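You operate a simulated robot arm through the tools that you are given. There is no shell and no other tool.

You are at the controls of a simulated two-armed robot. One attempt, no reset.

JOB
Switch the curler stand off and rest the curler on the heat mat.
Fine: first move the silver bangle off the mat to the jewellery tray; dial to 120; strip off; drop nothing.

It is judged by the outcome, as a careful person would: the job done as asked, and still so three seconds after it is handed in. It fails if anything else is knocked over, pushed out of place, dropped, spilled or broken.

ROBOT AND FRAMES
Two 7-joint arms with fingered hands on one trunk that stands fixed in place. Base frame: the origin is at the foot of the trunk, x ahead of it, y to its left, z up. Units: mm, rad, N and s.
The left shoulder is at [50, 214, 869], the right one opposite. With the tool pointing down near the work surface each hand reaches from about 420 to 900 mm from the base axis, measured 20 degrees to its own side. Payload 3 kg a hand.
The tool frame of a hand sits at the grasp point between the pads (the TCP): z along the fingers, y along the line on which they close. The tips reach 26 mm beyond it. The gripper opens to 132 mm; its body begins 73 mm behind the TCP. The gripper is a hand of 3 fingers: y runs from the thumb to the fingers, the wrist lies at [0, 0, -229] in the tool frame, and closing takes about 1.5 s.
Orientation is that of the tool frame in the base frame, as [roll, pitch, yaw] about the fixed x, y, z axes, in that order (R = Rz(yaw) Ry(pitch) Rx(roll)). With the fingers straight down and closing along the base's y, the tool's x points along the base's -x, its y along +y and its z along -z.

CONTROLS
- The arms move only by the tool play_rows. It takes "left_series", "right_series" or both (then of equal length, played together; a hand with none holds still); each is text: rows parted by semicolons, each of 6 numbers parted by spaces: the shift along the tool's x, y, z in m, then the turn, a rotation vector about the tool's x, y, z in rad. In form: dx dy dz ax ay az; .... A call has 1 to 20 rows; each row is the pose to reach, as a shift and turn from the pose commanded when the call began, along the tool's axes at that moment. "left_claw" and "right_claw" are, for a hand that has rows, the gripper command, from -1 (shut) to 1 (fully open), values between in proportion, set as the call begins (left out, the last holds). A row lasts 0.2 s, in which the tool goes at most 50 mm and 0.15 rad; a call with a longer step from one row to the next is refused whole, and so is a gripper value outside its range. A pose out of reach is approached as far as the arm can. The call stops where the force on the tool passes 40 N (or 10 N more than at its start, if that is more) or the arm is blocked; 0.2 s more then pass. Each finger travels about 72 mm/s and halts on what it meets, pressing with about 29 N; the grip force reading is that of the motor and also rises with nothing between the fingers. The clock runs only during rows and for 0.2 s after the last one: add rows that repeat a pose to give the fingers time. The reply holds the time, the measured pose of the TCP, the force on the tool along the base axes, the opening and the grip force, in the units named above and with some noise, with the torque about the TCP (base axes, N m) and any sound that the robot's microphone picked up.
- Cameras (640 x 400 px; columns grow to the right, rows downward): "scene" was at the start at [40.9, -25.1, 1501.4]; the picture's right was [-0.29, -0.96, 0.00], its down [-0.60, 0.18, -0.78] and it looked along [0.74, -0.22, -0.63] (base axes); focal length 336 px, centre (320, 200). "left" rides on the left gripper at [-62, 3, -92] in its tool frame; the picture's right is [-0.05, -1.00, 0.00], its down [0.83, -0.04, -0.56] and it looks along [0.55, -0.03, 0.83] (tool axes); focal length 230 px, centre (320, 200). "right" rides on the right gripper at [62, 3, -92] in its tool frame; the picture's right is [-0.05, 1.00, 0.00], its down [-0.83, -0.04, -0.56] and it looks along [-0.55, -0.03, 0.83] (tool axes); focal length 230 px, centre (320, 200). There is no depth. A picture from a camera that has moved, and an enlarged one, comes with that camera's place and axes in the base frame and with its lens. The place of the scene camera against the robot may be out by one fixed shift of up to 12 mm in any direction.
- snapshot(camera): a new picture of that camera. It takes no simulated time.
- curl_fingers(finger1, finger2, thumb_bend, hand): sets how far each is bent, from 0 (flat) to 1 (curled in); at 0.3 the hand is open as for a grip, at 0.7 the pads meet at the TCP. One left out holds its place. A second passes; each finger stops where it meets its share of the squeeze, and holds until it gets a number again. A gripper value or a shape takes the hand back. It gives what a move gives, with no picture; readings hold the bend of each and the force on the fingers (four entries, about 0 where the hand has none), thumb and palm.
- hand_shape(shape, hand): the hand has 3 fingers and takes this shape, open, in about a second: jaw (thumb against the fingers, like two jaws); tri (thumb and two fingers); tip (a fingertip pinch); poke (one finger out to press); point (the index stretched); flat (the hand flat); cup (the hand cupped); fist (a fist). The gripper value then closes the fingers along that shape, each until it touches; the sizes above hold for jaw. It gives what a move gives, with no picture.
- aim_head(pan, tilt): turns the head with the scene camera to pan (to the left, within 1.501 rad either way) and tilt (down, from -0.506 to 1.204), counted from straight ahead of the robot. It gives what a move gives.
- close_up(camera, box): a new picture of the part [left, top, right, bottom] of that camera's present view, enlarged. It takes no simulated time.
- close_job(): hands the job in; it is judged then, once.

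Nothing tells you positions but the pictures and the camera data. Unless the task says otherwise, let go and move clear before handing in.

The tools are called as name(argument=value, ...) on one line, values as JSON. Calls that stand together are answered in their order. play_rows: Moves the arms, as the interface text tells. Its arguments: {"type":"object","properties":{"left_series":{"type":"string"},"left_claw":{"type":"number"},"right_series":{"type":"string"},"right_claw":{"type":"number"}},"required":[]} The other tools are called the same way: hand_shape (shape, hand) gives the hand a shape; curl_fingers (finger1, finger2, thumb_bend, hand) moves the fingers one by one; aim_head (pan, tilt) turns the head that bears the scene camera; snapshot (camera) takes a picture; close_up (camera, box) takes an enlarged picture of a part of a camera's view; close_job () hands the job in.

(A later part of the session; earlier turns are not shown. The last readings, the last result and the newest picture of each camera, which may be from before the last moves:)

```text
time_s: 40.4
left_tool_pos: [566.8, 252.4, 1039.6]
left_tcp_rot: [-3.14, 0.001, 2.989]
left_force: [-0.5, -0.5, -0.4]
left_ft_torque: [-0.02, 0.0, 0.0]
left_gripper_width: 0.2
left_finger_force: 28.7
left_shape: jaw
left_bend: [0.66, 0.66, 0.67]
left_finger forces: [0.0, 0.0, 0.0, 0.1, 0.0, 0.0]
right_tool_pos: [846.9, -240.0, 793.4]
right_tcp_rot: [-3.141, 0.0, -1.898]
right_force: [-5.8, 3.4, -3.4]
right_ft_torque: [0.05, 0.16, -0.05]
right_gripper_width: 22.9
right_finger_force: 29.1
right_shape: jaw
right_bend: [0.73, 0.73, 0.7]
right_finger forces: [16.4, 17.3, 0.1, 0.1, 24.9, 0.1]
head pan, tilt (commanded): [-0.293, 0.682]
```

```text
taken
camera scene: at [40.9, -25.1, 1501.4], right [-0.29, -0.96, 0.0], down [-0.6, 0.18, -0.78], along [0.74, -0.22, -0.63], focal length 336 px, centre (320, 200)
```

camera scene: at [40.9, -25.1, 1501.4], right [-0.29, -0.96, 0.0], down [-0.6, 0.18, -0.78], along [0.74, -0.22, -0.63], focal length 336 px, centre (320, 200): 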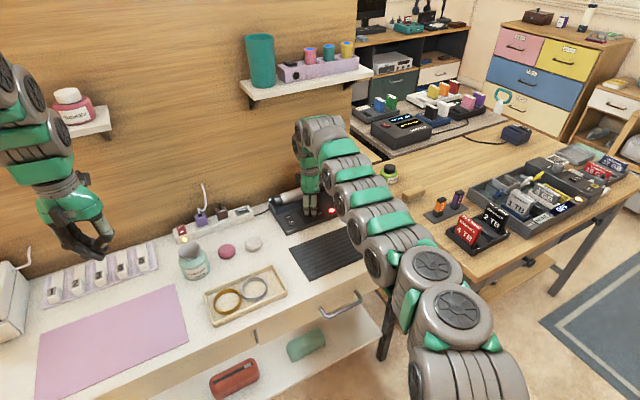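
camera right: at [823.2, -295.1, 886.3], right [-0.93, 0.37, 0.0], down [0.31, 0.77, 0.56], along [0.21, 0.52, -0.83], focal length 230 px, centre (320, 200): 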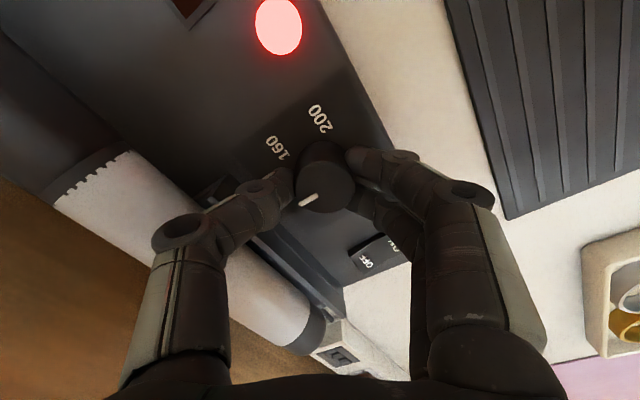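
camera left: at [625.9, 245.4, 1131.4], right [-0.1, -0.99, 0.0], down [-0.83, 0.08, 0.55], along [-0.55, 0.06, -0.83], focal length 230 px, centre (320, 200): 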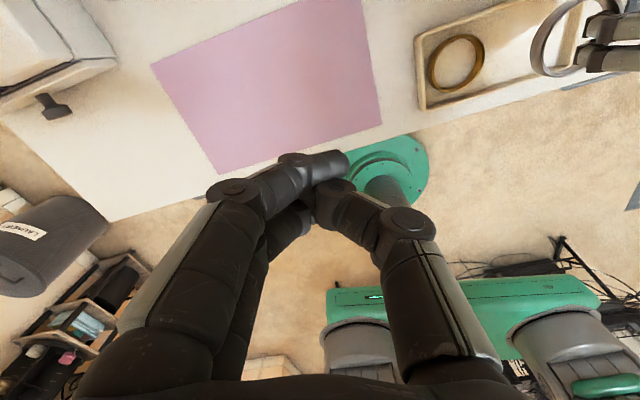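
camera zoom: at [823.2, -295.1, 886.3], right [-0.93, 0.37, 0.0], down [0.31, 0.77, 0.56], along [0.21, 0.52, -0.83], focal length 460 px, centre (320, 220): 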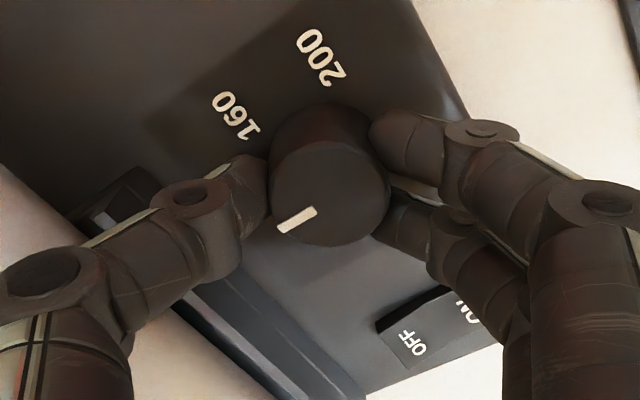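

I've turned about 60° in total. I release by only a small amount (the cradle is near the thumb), lift off, and look at the display.

play_rows(right_series="0 0 0 0 0 0; 0 0 0 0 0 0; 0 0 0 0 0 0; 0 0 -0.006 0 0 0; 0 0 -0.014 0 0 0; 0 0 -0.024 0 0 0; 0 0 -0.036 0 0 0; 0 0 -0.05 0 0 0; 0 0 -0.065 0 0 0; 0 0 -0.065 0 0 0", right_claw=-0.5)

snapshot(camera="right")

```text
time_s: 42.6
left_tool_pos: [564.4, 252.0, 1039.4]
left_tcp_rot: [3.141, -0.001, 2.987]
left_force: [0.2, -1.9, -0.2]
left_ft_torque: [-0.01, 0.0, 0.03]
left_gripper_width: 0.2
left_finger_force: 29.3
left_shape: jaw
left_bend: [0.66, 0.66, 0.67]
left_finger forces: [0.0, 0.0, 0.1, 0.1, 0.0, 0.0]
right_tool_pos: [848.0, -239.5, 858.7]
right_tcp_rot: [3.141, -0.001, -1.9]
right_force: [-0.2, 1.1, 0.0]
right_ft_torque: [-0.02, 0.0, 0.02]
right_gripper_width: 32.4
right_finger_force: 0.0
right_shape: jaw
right_bend: [0.73, 0.73, 0.7]
right_finger forces: [0.1, 0.1, 0.1, 0.0, 0.0, 0.0]
head pan, tilt (commanded): [-0.293, 0.682]
```

```text
taken
camera right: at [824.3, -295.2, 951.9], right [-0.93, 0.37, 0.0], down [0.31, 0.77, 0.56], along [0.21, 0.52, -0.83], focal length 230 px, centre (320, 200)
```

right: 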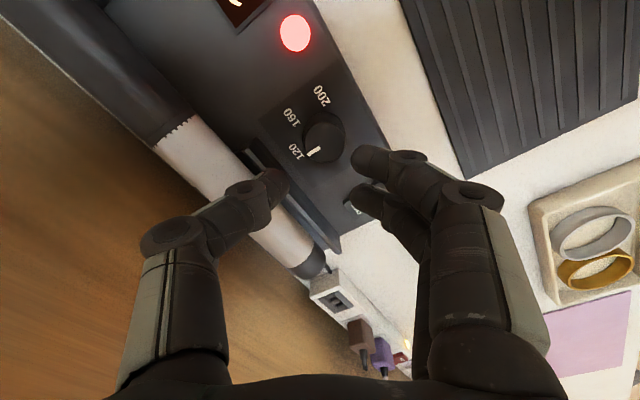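

The pointer now lines up with 120. I rotate the hand back and move off to read the display.

play_rows(right_series="0.003 0.008 -0.006 0 0 0.15; 0.006 0.016 -0.012 0 0 0.3; 0.009 0.024 -0.018 0 0 0.45; 0.012 0.032 -0.024 0 0 0.6; 0.015 0.04 -0.03 0 0 0.75; 0.0175 0.049 -0.035 0 0 0.9; 0.0194 0.0568 -0.04 0 0 1.045; 0.0194 0.0568 -0.04 0 0 1.045")

snapshot(camera="right")

close_up(camera="right", box=[140, 100, 440, 290])

```text
time_s: 44.4
left_tool_pos: [565.7, 251.6, 1039.5]
left_tcp_rot: [3.14, 0.0, 2.987]
left_force: [-0.5, 0.0, 0.2]
left_ft_torque: [0.01, -0.02, -0.01]
left_gripper_width: 0.0
left_finger_force: 29.0
left_shape: jaw
left_bend: [0.66, 0.66, 0.67]
left_finger forces: [0.0, 0.0, 0.1, 0.0, 0.0, 0.1]
right_tool_pos: [788.3, -238.2, 897.9]
right_tcp_rot: [3.141, 0.0, -2.947]
right_force: [0.0, 0.7, 0.1]
right_ft_torque: [-0.01, 0.01, -0.04]
right_gripper_width: 32.7
right_finger_force: 0.2
right_shape: jaw
right_bend: [0.73, 0.73, 0.7]
right_finger forces: [0.0, 0.1, 0.1, 0.0, 0.0, 0.1]
head pan, tilt (commanded): [-0.293, 0.682]
```

```text
taken
camera right: at [725.7, -247.3, 991.4], right [-0.14, 0.99, 0.0], down [0.82, 0.12, 0.56], along [0.55, 0.08, -0.83], focal length 230 px, centre (320, 200)
```

right: 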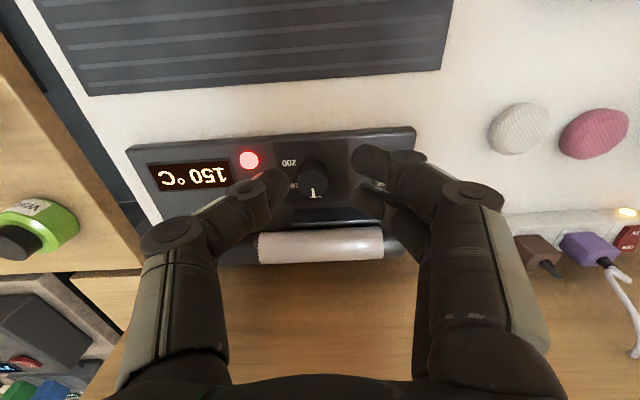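

```text
2.11 times, centred on (290, 195) of right
camera zoom: at [725.7, -247.3, 991.4], right [-0.14, 0.99, 0.0], down [0.82, 0.12, 0.56], along [0.55, 0.08, -0.83], focal length 484 px, centre (383, 210)
```

zoom: 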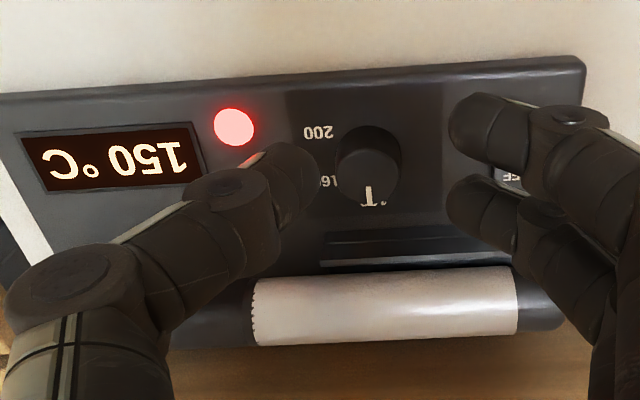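

The display shows the actual temperature falling (150 °C, red light), while the pointer is at 120. I wait to see where it settles, backing the hand off meanwhile for an unobstructed view.

play_rows(right_series="0.01 0 -0.01 0 0 0; 0.03 0 -0.02 0 0 0; 0.05 0 -0.03 0 0 0; 0.07 0 -0.04 0 0 0; 0.07 0 -0.04 0 0 0; 0.07 0 -0.04 0 0 0; 0.07 0 -0.04 0 0 0; 0.07 0 -0.04 0 0 0; 0.07 0 -0.04 0 0 0; 0.07 0 -0.04 0 0 0; 0.07 0 -0.04 0 0 0; 0.07 0 -0.04 0 0 0; 0.07 0 -0.04 0 0 0; 0.07 0 -0.04 0 0 0; 0.07 0 -0.04 0 0 0; 0.07 0 -0.04 0 0 0; 0.07 0 -0.04 0 0 0; 0.07 0 -0.04 0 0 0; 0.07 0 -0.04 0 0 0; 0.07 0 -0.04 0 0 0", right_claw=1)

close_up(camera="right", box=[200, 160, 440, 310])

snapshot(camera="right")

```text
time_s: 48.6
left_tool_pos: [564.9, 253.0, 1039.7]
left_tcp_rot: [-3.141, 0.001, 2.989]
left_force: [-0.5, 0.2, -0.2]
left_ft_torque: [0.0, -0.02, -0.03]
left_gripper_width: 0.1
left_finger_force: 28.5
left_shape: jaw
left_bend: [0.66, 0.66, 0.67]
left_finger forces: [0.0, 0.0, 0.0, 0.0, 0.0, 0.0]
right_tool_pos: [717.1, -251.8, 936.2]
right_tcp_rot: [3.141, 0.0, -2.945]
right_force: [0.6, 0.1, -0.2]
right_ft_torque: [-0.01, -0.02, -0.03]
right_gripper_width: 131.9
right_finger_force: 0.0
right_shape: jaw
right_bend: [0.3, 0.3, 0.3]
right_finger forces: [0.0, 0.0, 0.0, 0.0, 0.0, 0.0]
head pan, tilt (commanded): [-0.293, 0.682]
```

```text
2.67 times, centred on (320, 235) of right
camera zoom: at [655.7, -259.4, 1030.4], right [-0.14, 0.99, 0.0], down [0.82, 0.12, 0.56], along [0.55, 0.08, -0.83], focal length 614 px, centre (320, 107)
```

zoom: 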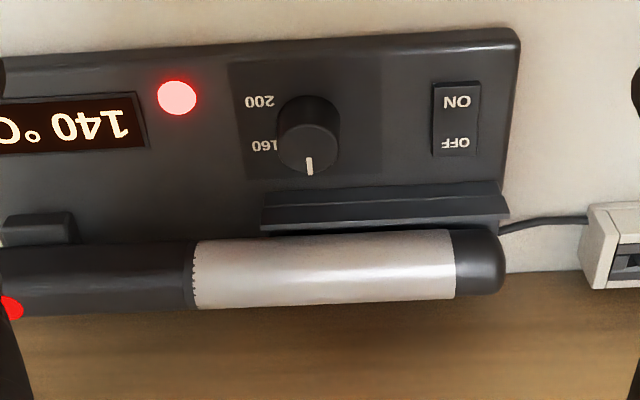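

```text
taken
camera right: at [655.7, -259.4, 1030.4], right [-0.14, 0.99, 0.0], down [0.82, 0.12, 0.56], along [0.55, 0.08, -0.83], focal length 230 px, centre (320, 200)
```

right: 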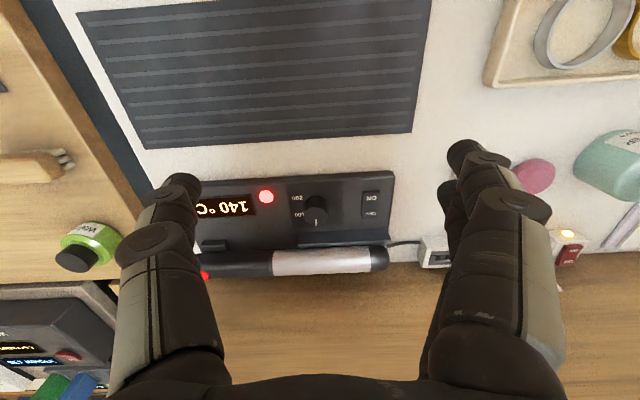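

It reads 140 and is still falling, with the pointer aimed straight at 120. While it cools I set the left hand to the poke shape for the switches.

hand_shape(shape="poke", hand="left")

play_rows(left_series="0 0 0 0 0 0; 0 0 0 0 0 0; 0 0 0 0 0 0; 0 0 0 0 0 0; 0 0 0 0 0 0; 0 0 0 0 0 0; 0 0 0 0 0 0; 0 0 0 0 0 0; 0 0 0 0 0 0; 0 0 0 0 0 0; 0 0 0 0 0 0; 0 0 0 0 0 0; 0 0 0 0 0 0; 0 0 0 0 0 0; 0 0 0 0 0 0; 0 0 0 0 0 0; 0 0 0 0 0 0; 0 0 0 0 0 0; 0 0 0 0 0 0; 0 0 0 0 0 0")

snapshot(camera="scene")

snapshot(camera="left")

close_up(camera="right", box=[190, 160, 430, 310])

```text
time_s: 49.5
left_tool_pos: [564.8, 251.9, 1039.0]
left_tcp_rot: [3.14, 0.001, 2.988]
left_force: [0.5, 0.4, 1.0]
left_ft_torque: [0.01, 0.03, -0.03]
left_gripper_width: 0.0
left_finger_force: 0.0
left_shape: poke
left_bend: [0.99, 0.99, 1.0]
left_finger forces: [0.1, 0.0, 0.0, 0.0, 0.0, 0.0]
right_tool_pos: [717.7, -252.5, 936.5]
right_tcp_rot: [3.141, 0.002, -2.946]
right_force: [-0.3, 0.3, -0.2]
right_ft_torque: [0.0, 0.01, 0.01]
right_gripper_width: 132.1
right_finger_force: 0.1
right_shape: jaw
right_bend: [0.3, 0.3, 0.3]
right_finger forces: [0.1, 0.0, 0.1, 0.0, 0.1, 0.1]
head pan, tilt (commanded): [-0.293, 0.682]
```

```text
time_s: 53.7
left_tool_pos: [566.2, 252.0, 1039.1]
left_tcp_rot: [-3.142, 0.0, 2.988]
left_force: [-0.6, -0.6, 0.5]
left_ft_torque: [0.01, 0.01, -0.01]
left_gripper_width: 0.0
left_finger_force: 0.1
left_shape: poke
left_bend: [0.99, 0.99, 1.0]
left_finger forces: [0.1, 0.1, 0.1, 0.1, 0.0, 0.0]
right_tool_pos: [717.3, -251.5, 936.6]
right_tcp_rot: [-3.141, -0.001, -2.945]
right_force: [0.2, 0.2, -0.1]
right_ft_torque: [-0.02, 0.0, 0.02]
right_gripper_width: 131.9
right_finger_force: 0.0
right_shape: jaw
right_bend: [0.3, 0.3, 0.3]
right_finger forces: [0.0, 0.0, 0.0, 0.0, 0.0, 0.0]
head pan, tilt (commanded): [-0.293, 0.682]
```

```text
taken
camera scene: at [40.9, -25.1, 1501.4], right [-0.29, -0.96, 0.0], down [-0.6, 0.18, -0.78], along [0.74, -0.22, -0.63], focal length 336 px, centre (320, 200)
```

scene: 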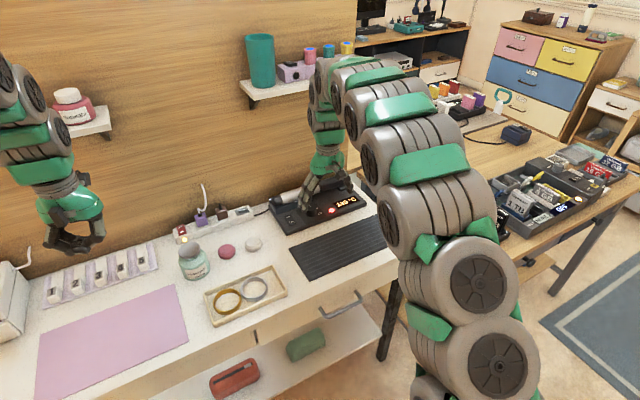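

```text
taken
camera left: at [625.9, 245.2, 1131.3], right [-0.1, -0.99, 0.0], down [-0.83, 0.08, 0.56], along [-0.55, 0.06, -0.83], focal length 230 px, centre (320, 200)
```

left: 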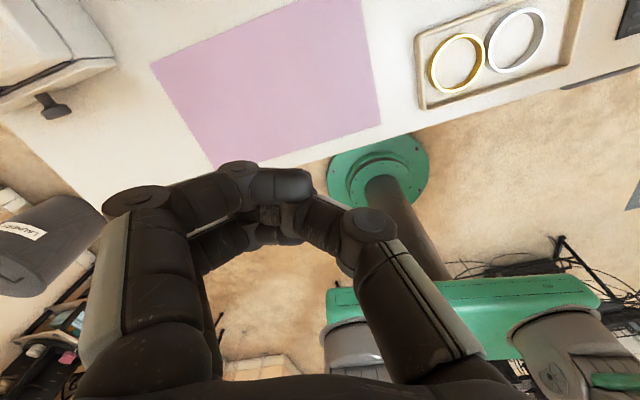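

```text
2.67 times, centred on (310, 235) of right
camera zoom: at [655.7, -259.3, 1030.4], right [-0.14, 0.99, 0.0], down [0.82, 0.12, 0.56], along [0.55, 0.08, -0.83], focal length 614 px, centre (347, 107)
```

zoom: 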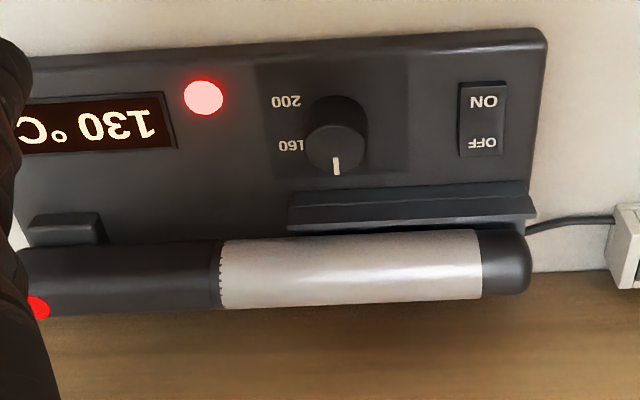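

It's at 130 and still cooling. The poke shape has curled all the fingers, so I zoom in on it from the head camera.

close_up(camera="scene", box=[10, 150, 150, 280])

hand_shape(shape="point", hand="left")

close_up(camera="scene", box=[10, 150, 150, 280])

snapshot(camera="left")

```text
3.08 times, centred on (80, 215) of scene
camera zoom: at [40.9, -25.1, 1501.4], right [-0.29, -0.96, 0.0], down [-0.6, 0.18, -0.78], along [0.74, -0.22, -0.63], focal length 1034 px, centre (1058, 154)
```

zoom: 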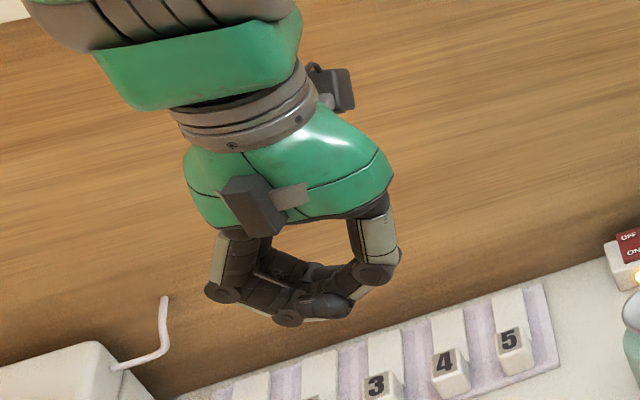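

```text
time_s: 54.6
left_tool_pos: [565.7, 251.9, 1037.3]
left_tcp_rot: [3.142, -0.001, 2.988]
left_force: [-0.2, -0.1, -0.3]
left_ft_torque: [0.02, 0.0, 0.02]
left_gripper_width: 0.0
left_finger_force: 0.1
left_shape: point
left_bend: [0.13, 1.0, 0.52]
left_finger forces: [0.1, 0.1, 0.1, 0.1, 0.0, 0.0]
right_tool_pos: [717.1, -251.6, 937.3]
right_tcp_rot: [3.141, 0.001, -2.945]
right_force: [-0.2, 0.1, -0.3]
right_ft_torque: [0.0, -0.01, 0.02]
right_gripper_width: 132.0
right_finger_force: 0.0
right_shape: jaw
right_bend: [0.3, 0.3, 0.3]
right_finger forces: [0.1, 0.0, 0.0, 0.1, 0.0, 0.1]
head pan, tilt (commanded): [-0.293, 0.682]
```

```text
3.08 times, centred on (80, 215) of scene
camera zoom: at [40.9, -25.1, 1501.4], right [-0.29, -0.96, 0.0], down [-0.6, 0.18, -0.78], along [0.74, -0.22, -0.63], focal length 1034 px, centre (1058, 154)
```

zoom: 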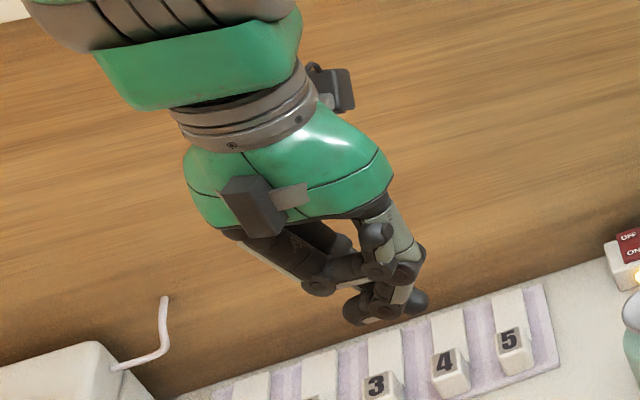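

```text
taken
camera left: at [625.9, 245.2, 1131.3], right [-0.1, -0.99, 0.0], down [-0.83, 0.08, 0.56], along [-0.55, 0.06, -0.83], focal length 230 px, centre (320, 200)
```

left: 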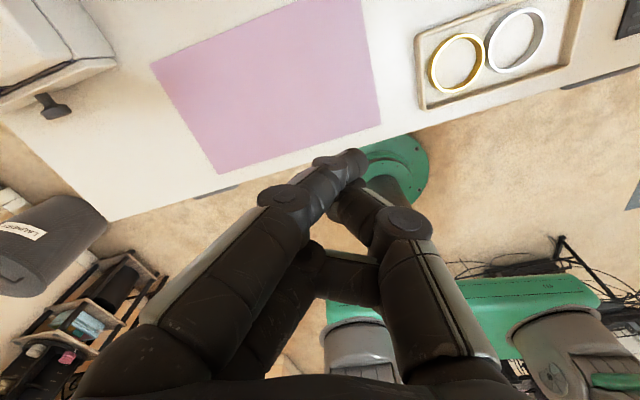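

The point shape isn't a clean single pusher either. I'll try a custom one: both fingers curled in and the thumb left out straight.

curl_fingers(hand="left", finger1=1, finger2=1, thumb_bend=0.3)

close_up(camera="scene", box=[10, 150, 150, 280])

snapshot(camera="left")

close_up(camera="right", box=[190, 160, 430, 310])

```text
time_s: 55.6
left_tool_pos: [565.8, 252.8, 1039.4]
left_tcp_rot: [3.14, -0.001, 2.989]
left_force: [0.7, -0.2, 0.4]
left_ft_torque: [0.0, -0.02, 0.04]
left_gripper_width: 0.0
left_finger_force: 0.0
left_shape: fingers
left_bend: [0.67, 1.0, 0.48]
left_finger forces: [0.0, 0.0, 0.0, 0.1, 0.0, 0.0]
right_tool_pos: [716.4, -251.7, 937.1]
right_tcp_rot: [-3.14, -0.001, -2.946]
right_force: [-0.1, -0.1, -0.5]
right_ft_torque: [0.0, 0.0, -0.02]
right_gripper_width: 131.9
right_finger_force: 0.0
right_shape: jaw
right_bend: [0.3, 0.3, 0.3]
right_finger forces: [0.1, 0.1, 0.0, 0.1, 0.0, 0.0]
head pan, tilt (commanded): [-0.293, 0.682]
```

```text
3.08 times, centred on (80, 215) of scene
camera zoom: at [40.9, -25.1, 1501.4], right [-0.29, -0.96, 0.0], down [-0.6, 0.18, -0.78], along [0.74, -0.22, -0.63], focal length 1034 px, centre (1058, 154)
```

zoom: 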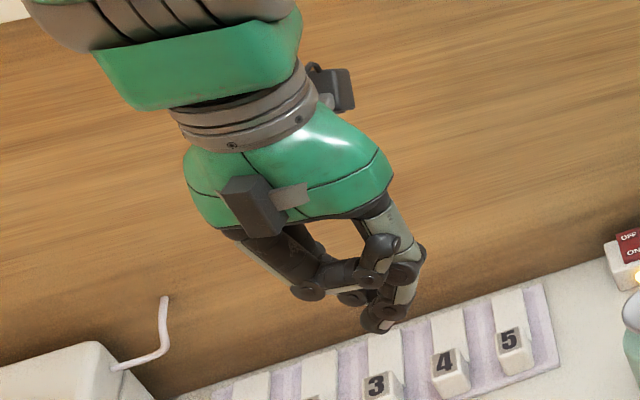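

```text
taken
camera left: at [625.9, 245.1, 1131.3], right [-0.1, -0.99, 0.0], down [-0.83, 0.08, 0.55], along [-0.55, 0.06, -0.83], focal length 230 px, centre (320, 200)
```

left: 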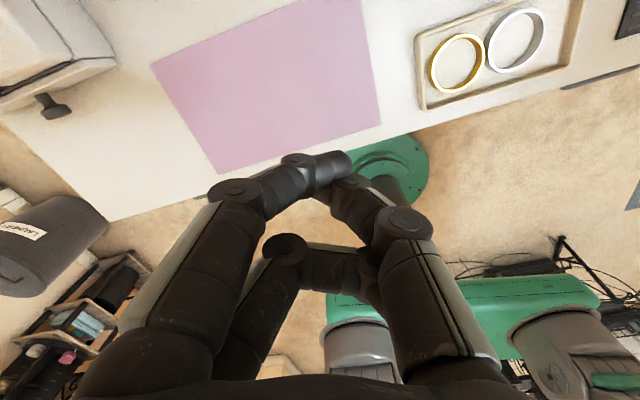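

```text
2.67 times, centred on (310, 235) of right
camera zoom: at [655.7, -259.3, 1030.3], right [-0.14, 0.99, 0.0], down [0.82, 0.12, 0.56], along [0.55, 0.08, -0.83], focal length 614 px, centre (347, 107)
```

zoom: 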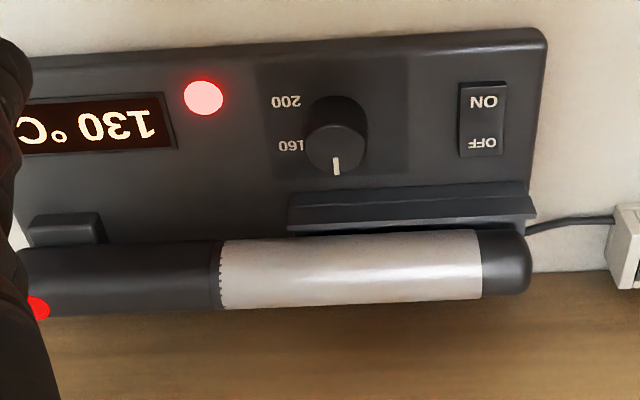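

The digits got in each other's way mid-change. I open the left hand first, then curl only the fingers.

hand_shape(shape="jaw", hand="left")

curl_fingers(hand="left", finger1=1, finger2=1, thumb_bend=0.3)

close_up(camera="scene", box=[10, 150, 150, 280])

snapshot(camera="left")

close_up(camera="right", box=[190, 160, 430, 310])

```text
time_s: 56.5
left_tool_pos: [566.2, 252.6, 1039.8]
left_tcp_rot: [3.141, -0.001, 2.989]
left_force: [0.0, -0.1, 0.2]
left_ft_torque: [0.03, -0.04, -0.02]
left_gripper_width: 95.0
left_finger_force: 0.2
left_shape: jaw
left_bend: [0.3, 0.81, 0.3]
left_finger forces: [0.1, 0.1, 0.0, 0.0, 0.1, 0.0]
right_tool_pos: [717.7, -252.6, 938.2]
right_tcp_rot: [3.141, 0.001, -2.946]
right_force: [0.0, 0.1, -0.2]
right_ft_torque: [0.03, 0.03, 0.02]
right_gripper_width: 132.0
right_finger_force: 0.1
right_shape: jaw
right_bend: [0.3, 0.3, 0.3]
right_finger forces: [0.1, 0.0, 0.1, 0.0, 0.0, 0.0]
head pan, tilt (commanded): [-0.293, 0.682]
```

```text
time_s: 57.5
left_tool_pos: [565.7, 251.5, 1038.8]
left_tcp_rot: [3.14, 0.0, 2.988]
left_force: [-0.7, -0.1, -0.6]
left_ft_torque: [0.01, -0.01, 0.01]
left_gripper_width: 52.8
left_finger_force: 0.0
left_shape: fingers
left_bend: [1.0, 0.86, 0.3]
left_finger forces: [0.0, 0.0, 0.0, 0.1, 0.1, 0.0]
right_tool_pos: [718.4, -251.9, 937.5]
right_tcp_rot: [3.141, 0.001, -2.943]
right_force: [0.1, -0.4, -0.2]
right_ft_torque: [0.03, 0.02, 0.02]
right_gripper_width: 131.8
right_finger_force: 0.1
right_shape: jaw
right_bend: [0.3, 0.3, 0.3]
right_finger forces: [0.0, 0.0, 0.0, 0.0, 0.1, 0.0]
head pan, tilt (commanded): [-0.293, 0.682]
```

```text
3.08 times, centred on (80, 215) of scene
camera zoom: at [40.9, -25.1, 1501.4], right [-0.29, -0.96, 0.0], down [-0.6, 0.18, -0.78], along [0.74, -0.22, -0.63], focal length 1034 px, centre (1058, 154)
```

zoom: 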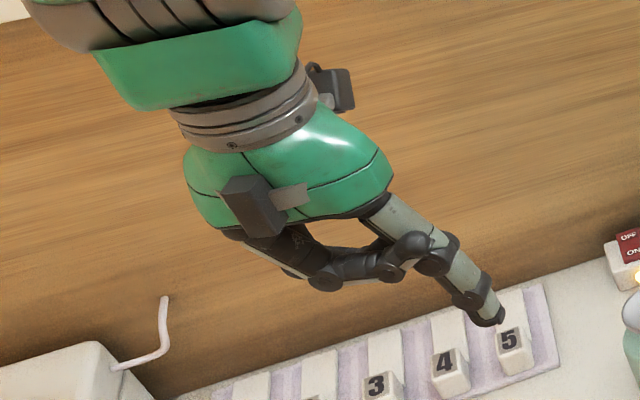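

```text
taken
camera left: at [625.9, 245.2, 1131.3], right [-0.1, -0.99, 0.0], down [-0.83, 0.08, 0.56], along [-0.55, 0.06, -0.83], focal length 230 px, centre (320, 200)
```

left: 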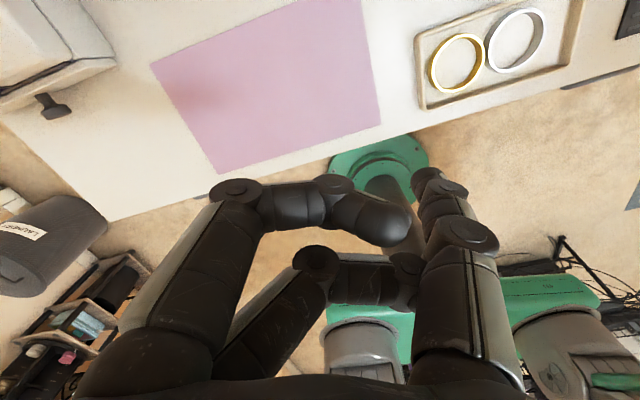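

```text
2.67 times, centred on (310, 235) of right
camera zoom: at [655.7, -259.3, 1030.4], right [-0.14, 0.99, 0.0], down [0.82, 0.12, 0.56], along [0.55, 0.08, -0.83], focal length 614 px, centre (347, 107)
```

zoom: 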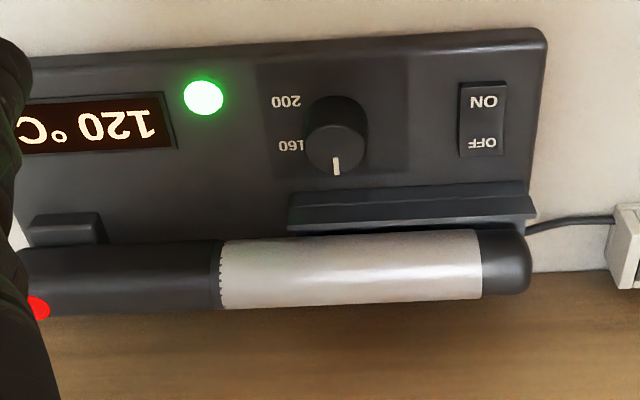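

The display has settled at 120 °C with a green light, so the dial is right. The "thumb out, fingers curled" shape is good for pressing, so I give it to the right hand.

curl_fingers(hand="right", finger1=1, finger2=1, thumb_bend=0.3)

play_rows(right_series="-0.012 0.014 0.01 0 0 -0.15; -0.024 0.028 0.02 0 0 -0.3; -0.036 0.042 0.03 0 0 -0.45; -0.048 0.056 0.045 0 0 -0.6; -0.06 0.07 0.06 0 0 -0.75; -0.072 0.084 0.075 0 0 -0.9; -0.0842 0.0974 0.087 0 0 -1.045; -0.0842 0.0974 0.087 0 0 -1.045; -0.0842 0.0974 0.087 0 0 -1.045")

snapshot(camera="right")

close_up(camera="scene", box=[240, 140, 380, 240])

```text
time_s: 58.5
left_tool_pos: [565.7, 252.6, 1038.6]
left_tcp_rot: [3.141, 0.0, 2.988]
left_force: [1.1, 0.0, 0.1]
left_ft_torque: [0.0, 0.03, 0.01]
left_gripper_width: 52.2
left_finger_force: 0.0
left_shape: fingers
left_bend: [1.0, 0.86, 0.3]
left_finger forces: [0.1, 0.0, 0.0, 0.0, 0.0, 0.0]
right_tool_pos: [717.4, -251.6, 937.5]
right_tcp_rot: [-3.14, 0.001, -2.943]
right_force: [0.4, 1.1, -0.3]
right_ft_torque: [-0.01, 0.03, 0.03]
right_gripper_width: 57.5
right_finger_force: 0.1
right_shape: fingers
right_bend: [1.0, 1.0, 0.3]
right_finger forces: [0.0, 0.0, 0.0, 0.1, 0.1, 0.0]
head pan, tilt (commanded): [-0.293, 0.682]
```

```text
time_s: 60.5
left_tool_pos: [566.4, 253.3, 1039.4]
left_tcp_rot: [-3.141, 0.001, 2.989]
left_force: [0.2, 0.5, 0.1]
left_ft_torque: [-0.02, 0.02, 0.01]
left_gripper_width: 52.4
left_finger_force: 0.0
left_shape: fingers
left_bend: [1.0, 0.86, 0.3]
left_finger forces: [0.1, 0.0, 0.1, 0.0, 0.0, 0.0]
right_tool_pos: [783.4, -140.9, 851.5]
right_tcp_rot: [3.141, 0.0, -1.897]
right_force: [0.2, -0.6, 0.1]
right_ft_torque: [-0.03, -0.02, -0.01]
right_gripper_width: 57.5
right_finger_force: 0.0
right_shape: fingers
right_bend: [1.0, 1.0, 0.3]
right_finger forces: [0.0, 0.0, 0.0, 0.0, 0.1, 0.1]
head pan, tilt (commanded): [-0.293, 0.682]
```

```text
taken
camera right: at [759.1, -197.4, 944.6], right [-0.93, 0.37, 0.0], down [0.31, 0.77, 0.56], along [0.21, 0.52, -0.83], focal length 230 px, centre (320, 200)
```

right: 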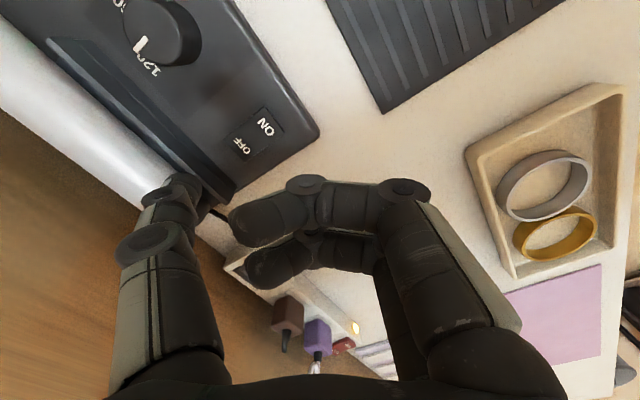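

```text
4.00 times, centred on (310, 190) of scene
camera zoom: at [40.9, -25.1, 1501.4], right [-0.29, -0.96, 0.0], down [-0.6, 0.18, -0.78], along [0.74, -0.22, -0.63], focal length 1344 px, centre (360, 240)
```

zoom: 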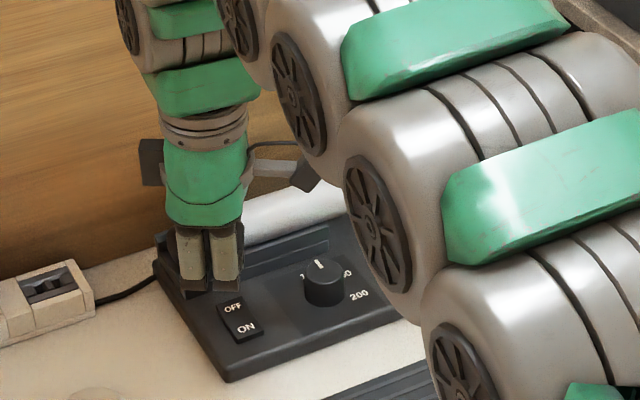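

The thumb tip is just beyond the OFF end of the rocker. I shift back a few millimetres so it is over OFF and lower to just above it.

play_rows(right_series="-0.0044 0.0089 0.005 0 0 0; -0.0044 0.0089 0.017 0 0 0; -0.0044 0.0089 0.029 0 0 0; -0.0044 0.0089 0.039 0 0 0; -0.0044 0.0089 0.046 0 0 0; -0.0044 0.0089 0.046 0 0 0")

snapshot(camera="right")

close_up(camera="right", box=[100, 60, 380, 260])

close_up(camera="scene", box=[260, 170, 350, 240])

```text
time_s: 61.9
left_tool_pos: [565.1, 252.3, 1038.9]
left_tcp_rot: [-3.141, 0.0, 2.988]
left_force: [0.2, 0.0, -0.6]
left_ft_torque: [0.01, -0.03, 0.02]
left_gripper_width: 52.6
left_finger_force: 0.0
left_shape: fingers
left_bend: [1.0, 0.86, 0.3]
left_finger forces: [0.0, 0.0, 0.1, 0.0, 0.1, 0.1]
right_tool_pos: [773.2, -134.6, 805.7]
right_tcp_rot: [-3.141, -0.001, -1.901]
right_force: [-0.5, 0.1, 0.1]
right_ft_torque: [0.02, -0.01, 0.02]
right_gripper_width: 57.1
right_finger_force: 0.1
right_shape: fingers
right_bend: [1.0, 1.0, 0.3]
right_finger forces: [0.1, 0.0, 0.1, 0.0, 0.0, 0.1]
head pan, tilt (commanded): [-0.293, 0.682]
```

```text
taken
camera right: at [750.7, -190.3, 898.6], right [-0.93, 0.37, 0.0], down [0.31, 0.77, 0.56], along [0.21, 0.52, -0.83], focal length 230 px, centre (320, 200)
```

right: 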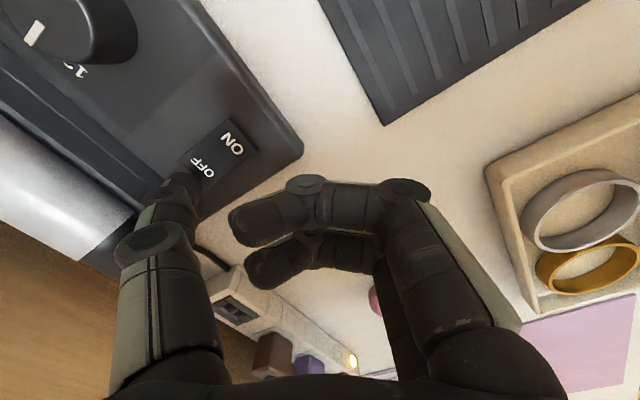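

```text
2.00 times, centred on (240, 160) of right
camera zoom: at [750.7, -190.3, 898.6], right [-0.93, 0.37, 0.0], down [0.31, 0.77, 0.56], along [0.21, 0.52, -0.83], focal length 460 px, centre (480, 280)
```

zoom: 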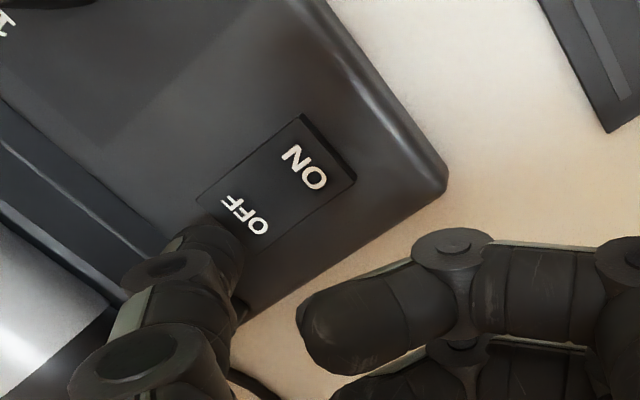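

```text
5.71 times, centred on (305, 205) of scene
camera zoom: at [40.9, -25.1, 1501.4], right [-0.29, -0.96, 0.0], down [-0.6, 0.18, -0.78], along [0.74, -0.22, -0.63], focal length 1920 px, centre (406, 171)
```

zoom: 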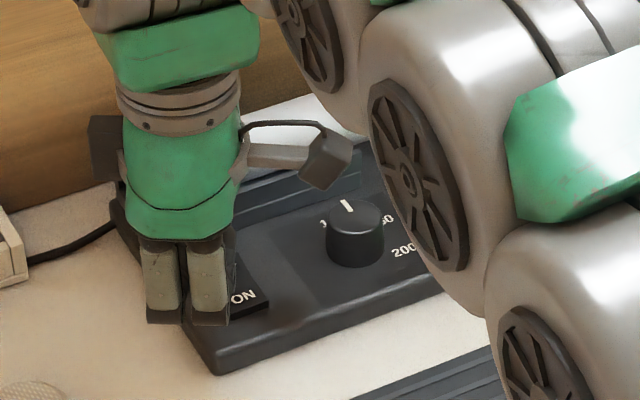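

By projection, the thumb tip is directly above the OFF label. I press down gently in small steps.

play_rows(right_series="0 0 0.002 0 0 0; 0 0 0.004 0 0 0; 0 0 0.006 0 0 0; 0 0 0.006 0 0 0")

play_rows(right_series="0 0 0.001 0 0 0; 0 0 0.002 0 0 0; 0 0 0.003 0 0 0; 0 0 0.003 0 0 0")

snapshot(camera="right")

```text
time_s: 62.9
left_tool_pos: [566.3, 252.5, 1038.5]
left_tcp_rot: [-3.141, 0.0, 2.988]
left_force: [0.4, 0.0, 0.2]
left_ft_torque: [-0.01, 0.01, 0.0]
left_gripper_width: 52.6
left_finger_force: 0.0
left_shape: fingers
left_bend: [1.0, 0.86, 0.3]
left_finger forces: [0.1, 0.1, 0.0, 0.0, 0.0, 0.1]
right_tool_pos: [776.5, -134.3, 798.9]
right_tcp_rot: [3.141, 0.001, -1.901]
right_force: [0.3, -0.4, -1.3]
right_ft_torque: [0.01, 0.01, -0.03]
right_gripper_width: 57.7
right_finger_force: 0.0
right_shape: fingers
right_bend: [1.0, 1.0, 0.3]
right_finger forces: [0.1, 0.0, 0.0, 0.0, 0.0, 0.1]
head pan, tilt (commanded): [-0.293, 0.682]
```

```text
time_s: 63.9
left_tool_pos: [565.9, 252.6, 1037.9]
left_tcp_rot: [-3.14, 0.0, 2.989]
left_force: [0.6, 0.4, 0.0]
left_ft_torque: [-0.01, 0.01, -0.01]
left_gripper_width: 52.4
left_finger_force: 0.2
left_shape: fingers
left_bend: [1.0, 0.86, 0.3]
left_finger forces: [0.0, 0.0, 0.0, 0.1, 0.0, 0.0]
right_tool_pos: [775.3, -134.0, 795.4]
right_tcp_rot: [3.14, 0.0, -1.901]
right_force: [-0.3, 0.4, 0.9]
right_ft_torque: [0.0, -0.08, 0.02]
right_gripper_width: 57.9
right_finger_force: 0.2
right_shape: fingers
right_bend: [1.0, 1.0, 0.3]
right_finger forces: [0.1, 0.0, 0.1, 0.1, 0.5, 0.0]
head pan, tilt (commanded): [-0.293, 0.682]
```

```text
taken
camera right: at [751.4, -189.7, 888.9], right [-0.93, 0.37, 0.0], down [0.31, 0.77, 0.56], along [0.21, 0.52, -0.83], focal length 230 px, centre (320, 200)
```

right: 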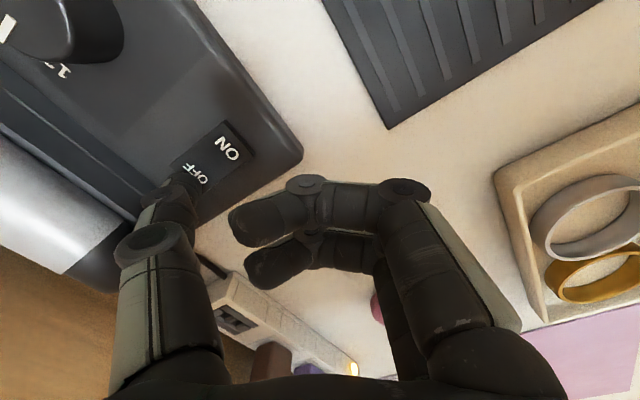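

Contact is just beginning. I press a few millimetres further.

play_rows(right_series="0 0 0.001 0 0 0; 0 0 0.002 0 0 0; 0 0 0.003 0 0 0; 0 0 0.003 0 0 0")

snapshot(camera="right")

```text
time_s: 64.9
left_tool_pos: [564.3, 252.0, 1039.2]
left_tcp_rot: [-3.141, 0.0, 2.988]
left_force: [-0.8, 0.0, 0.0]
left_ft_torque: [0.0, 0.02, -0.01]
left_gripper_width: 52.4
left_finger_force: 0.1
left_shape: fingers
left_bend: [1.0, 0.86, 0.3]
left_finger forces: [0.0, 0.0, 0.0, 0.0, 0.1, 0.1]
right_tool_pos: [774.7, -133.6, 793.3]
right_tcp_rot: [-3.141, -0.001, -1.899]
right_force: [0.3, 0.5, -1.0]
right_ft_torque: [0.0, 0.0, 0.0]
right_gripper_width: 57.7
right_finger_force: 0.0
right_shape: fingers
right_bend: [1.0, 1.0, 0.3]
right_finger forces: [0.0, 0.0, 0.0, 0.0, 0.0, 0.1]
head pan, tilt (commanded): [-0.293, 0.682]
```

```text
taken
camera right: at [751.0, -189.5, 885.9], right [-0.93, 0.37, 0.0], down [0.31, 0.77, 0.56], along [0.21, 0.52, -0.83], focal length 230 px, centre (320, 200)
```

right: 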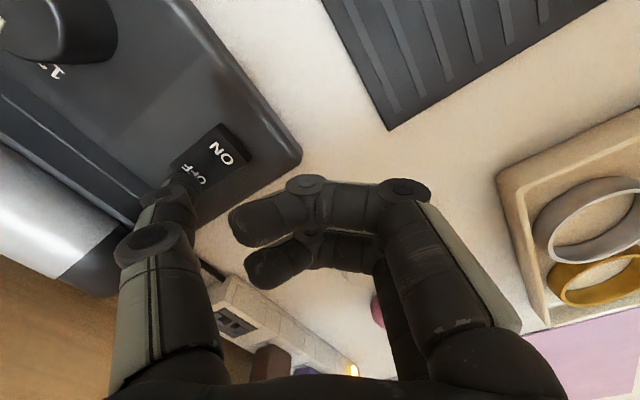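

The resistance has gone and the rocker looks tipped to OFF. I check the stand's light and display from the head camera.

close_up(camera="scene", box=[260, 160, 400, 250])

close_up(camera="right", box=[100, 80, 340, 240])

```text
4.44 times, centred on (330, 205) of scene
camera zoom: at [40.9, -25.1, 1501.4], right [-0.29, -0.96, 0.0], down [-0.6, 0.18, -0.78], along [0.74, -0.22, -0.63], focal length 1493 px, centre (276, 178)
```

zoom: 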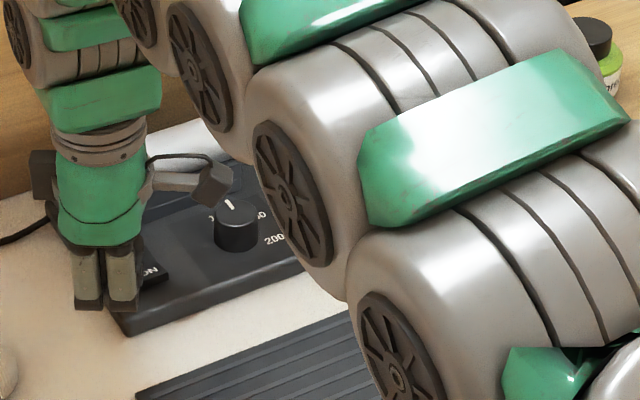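

```text
2.50 times, centred on (220, 160) of right
camera zoom: at [751.0, -189.5, 885.9], right [-0.93, 0.37, 0.0], down [0.31, 0.77, 0.56], along [0.21, 0.52, -0.83], focal length 575 px, centre (570, 300)
```

zoom: 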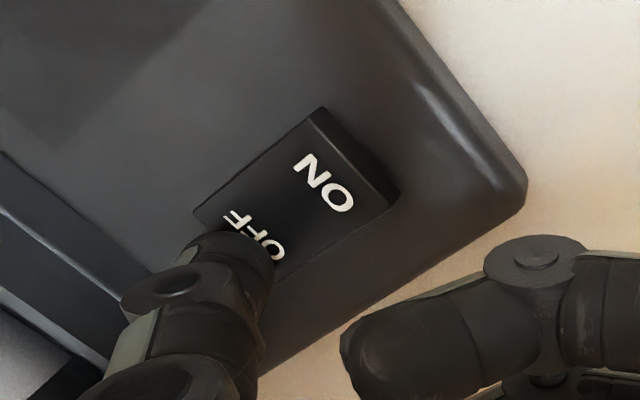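

The ON end now stands proud, so the switch is over to OFF. I lift away and go back to check the display is dark.

play_rows(right_series="0 0 -0.01 0 0 0; 0 0 -0.025 0 0 0; 0 0 -0.045 0 0 0; 0 0 -0.07 0 0 0; -0.003 0.01 -0.085 0 0 0.15; -0.006 0.02 -0.1 0 0 0.3; -0.009 0.03 -0.115 0 0 0.45; -0.006 0.035 -0.125 0 0 0.6; 0.02 0.04 -0.135 0 0 0.75; 0.05 0.045 -0.14 0 0 0.9; 0.08 0.05 -0.145 0 0 1.045; 0.08 0.05 -0.145 0 0 1.045")

snapshot(camera="right")

snapshot(camera="scene")

```text
time_s: 67.5
left_tool_pos: [564.7, 252.2, 1038.9]
left_tcp_rot: [-3.141, 0.001, 2.989]
left_force: [0.3, -0.5, 0.7]
left_ft_torque: [0.01, -0.05, 0.01]
left_gripper_width: 52.8
left_finger_force: 0.0
left_shape: fingers
left_bend: [1.0, 0.86, 0.3]
left_finger forces: [0.1, 0.0, 0.1, 0.1, 0.0, 0.0]
right_tool_pos: [700.1, -192.3, 938.9]
right_tcp_rot: [3.141, 0.0, -2.945]
right_force: [-0.2, 0.4, 1.1]
right_ft_torque: [0.03, -0.01, 0.06]
right_gripper_width: 57.7
right_finger_force: 0.0
right_shape: fingers
right_bend: [1.0, 1.0, 0.3]
right_finger forces: [0.1, 0.0, 0.0, 0.0, 0.0, 0.0]
head pan, tilt (commanded): [-0.293, 0.682]
```

```text
taken
camera right: at [638.5, -199.7, 1032.7], right [-0.14, 0.99, 0.0], down [0.82, 0.12, 0.55], along [0.55, 0.08, -0.83], focal length 230 px, centre (320, 200)
```

right: 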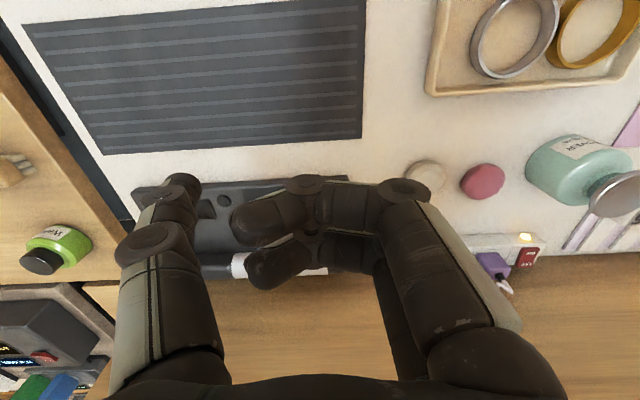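

```text
taken
camera scene: at [40.9, -25.1, 1501.4], right [-0.29, -0.96, 0.0], down [-0.6, 0.18, -0.78], along [0.74, -0.22, -0.63], focal length 336 px, centre (320, 200)
```

scene: 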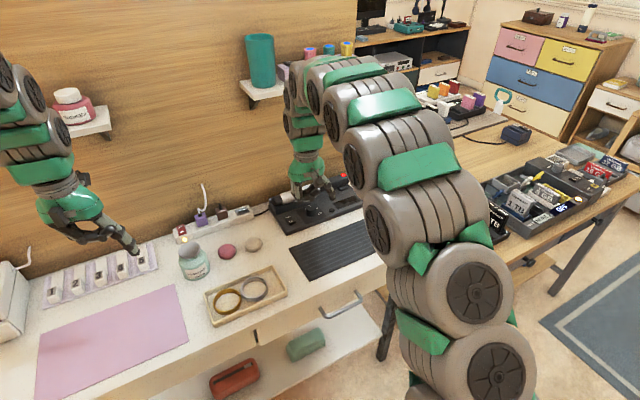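

The stand's light is dark now. I open the right hand back to jaw and confirm the display is off.

hand_shape(shape="jaw", hand="right")

close_up(camera="right", box=[130, 160, 430, 300])

close_up(camera="scene", box=[150, 170, 290, 270])

```text
time_s: 68.4
left_tool_pos: [566.0, 252.9, 1039.1]
left_tcp_rot: [3.141, 0.0, 2.989]
left_force: [0.4, 0.7, 0.5]
left_ft_torque: [-0.01, -0.01, 0.02]
left_gripper_width: 52.8
left_finger_force: 0.0
left_shape: fingers
left_bend: [1.0, 0.86, 0.3]
left_finger forces: [0.0, 0.1, 0.0, 0.0, 0.1, 0.1]
right_tool_pos: [699.9, -191.2, 939.5]
right_tcp_rot: [-3.141, 0.001, -2.946]
right_force: [0.3, -0.7, 0.3]
right_ft_torque: [0.02, 0.0, 0.0]
right_gripper_width: 132.2
right_finger_force: 0.1
right_shape: jaw
right_bend: [0.3, 0.3, 0.3]
right_finger forces: [0.0, 0.0, 0.1, 0.1, 0.1, 0.1]
head pan, tilt (commanded): [-0.293, 0.682]
```

```text
2.13 times, centred on (280, 230) of right
camera zoom: at [638.7, -199.7, 1032.9], right [-0.14, 0.99, 0.0], down [0.82, 0.12, 0.56], along [0.55, 0.08, -0.83], focal length 491 px, centre (405, 136)
```

zoom: 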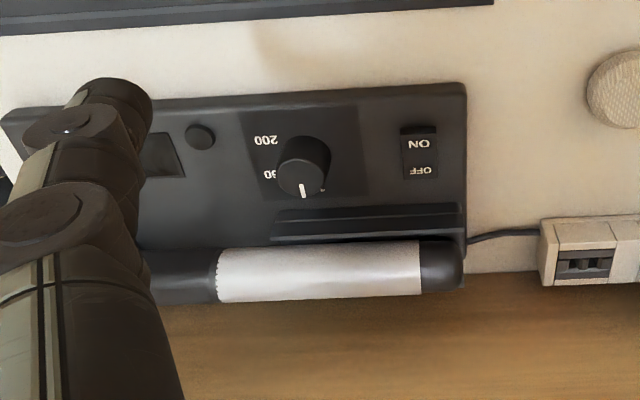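

```text
4.00 times, centred on (220, 220) of scene
camera zoom: at [40.9, -25.1, 1501.4], right [-0.29, -0.96, 0.0], down [-0.6, 0.18, -0.78], along [0.74, -0.22, -0.63], focal length 1344 px, centre (720, 120)
```

zoom: 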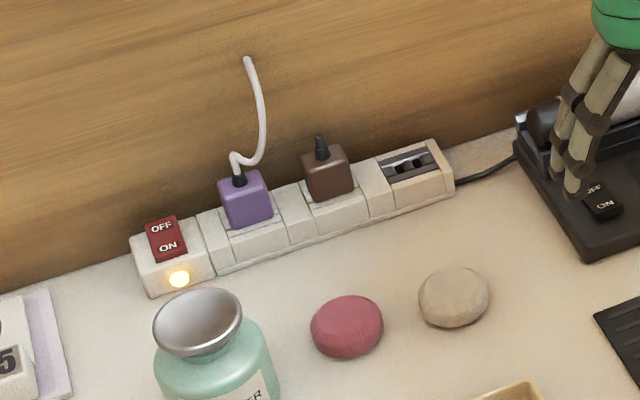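

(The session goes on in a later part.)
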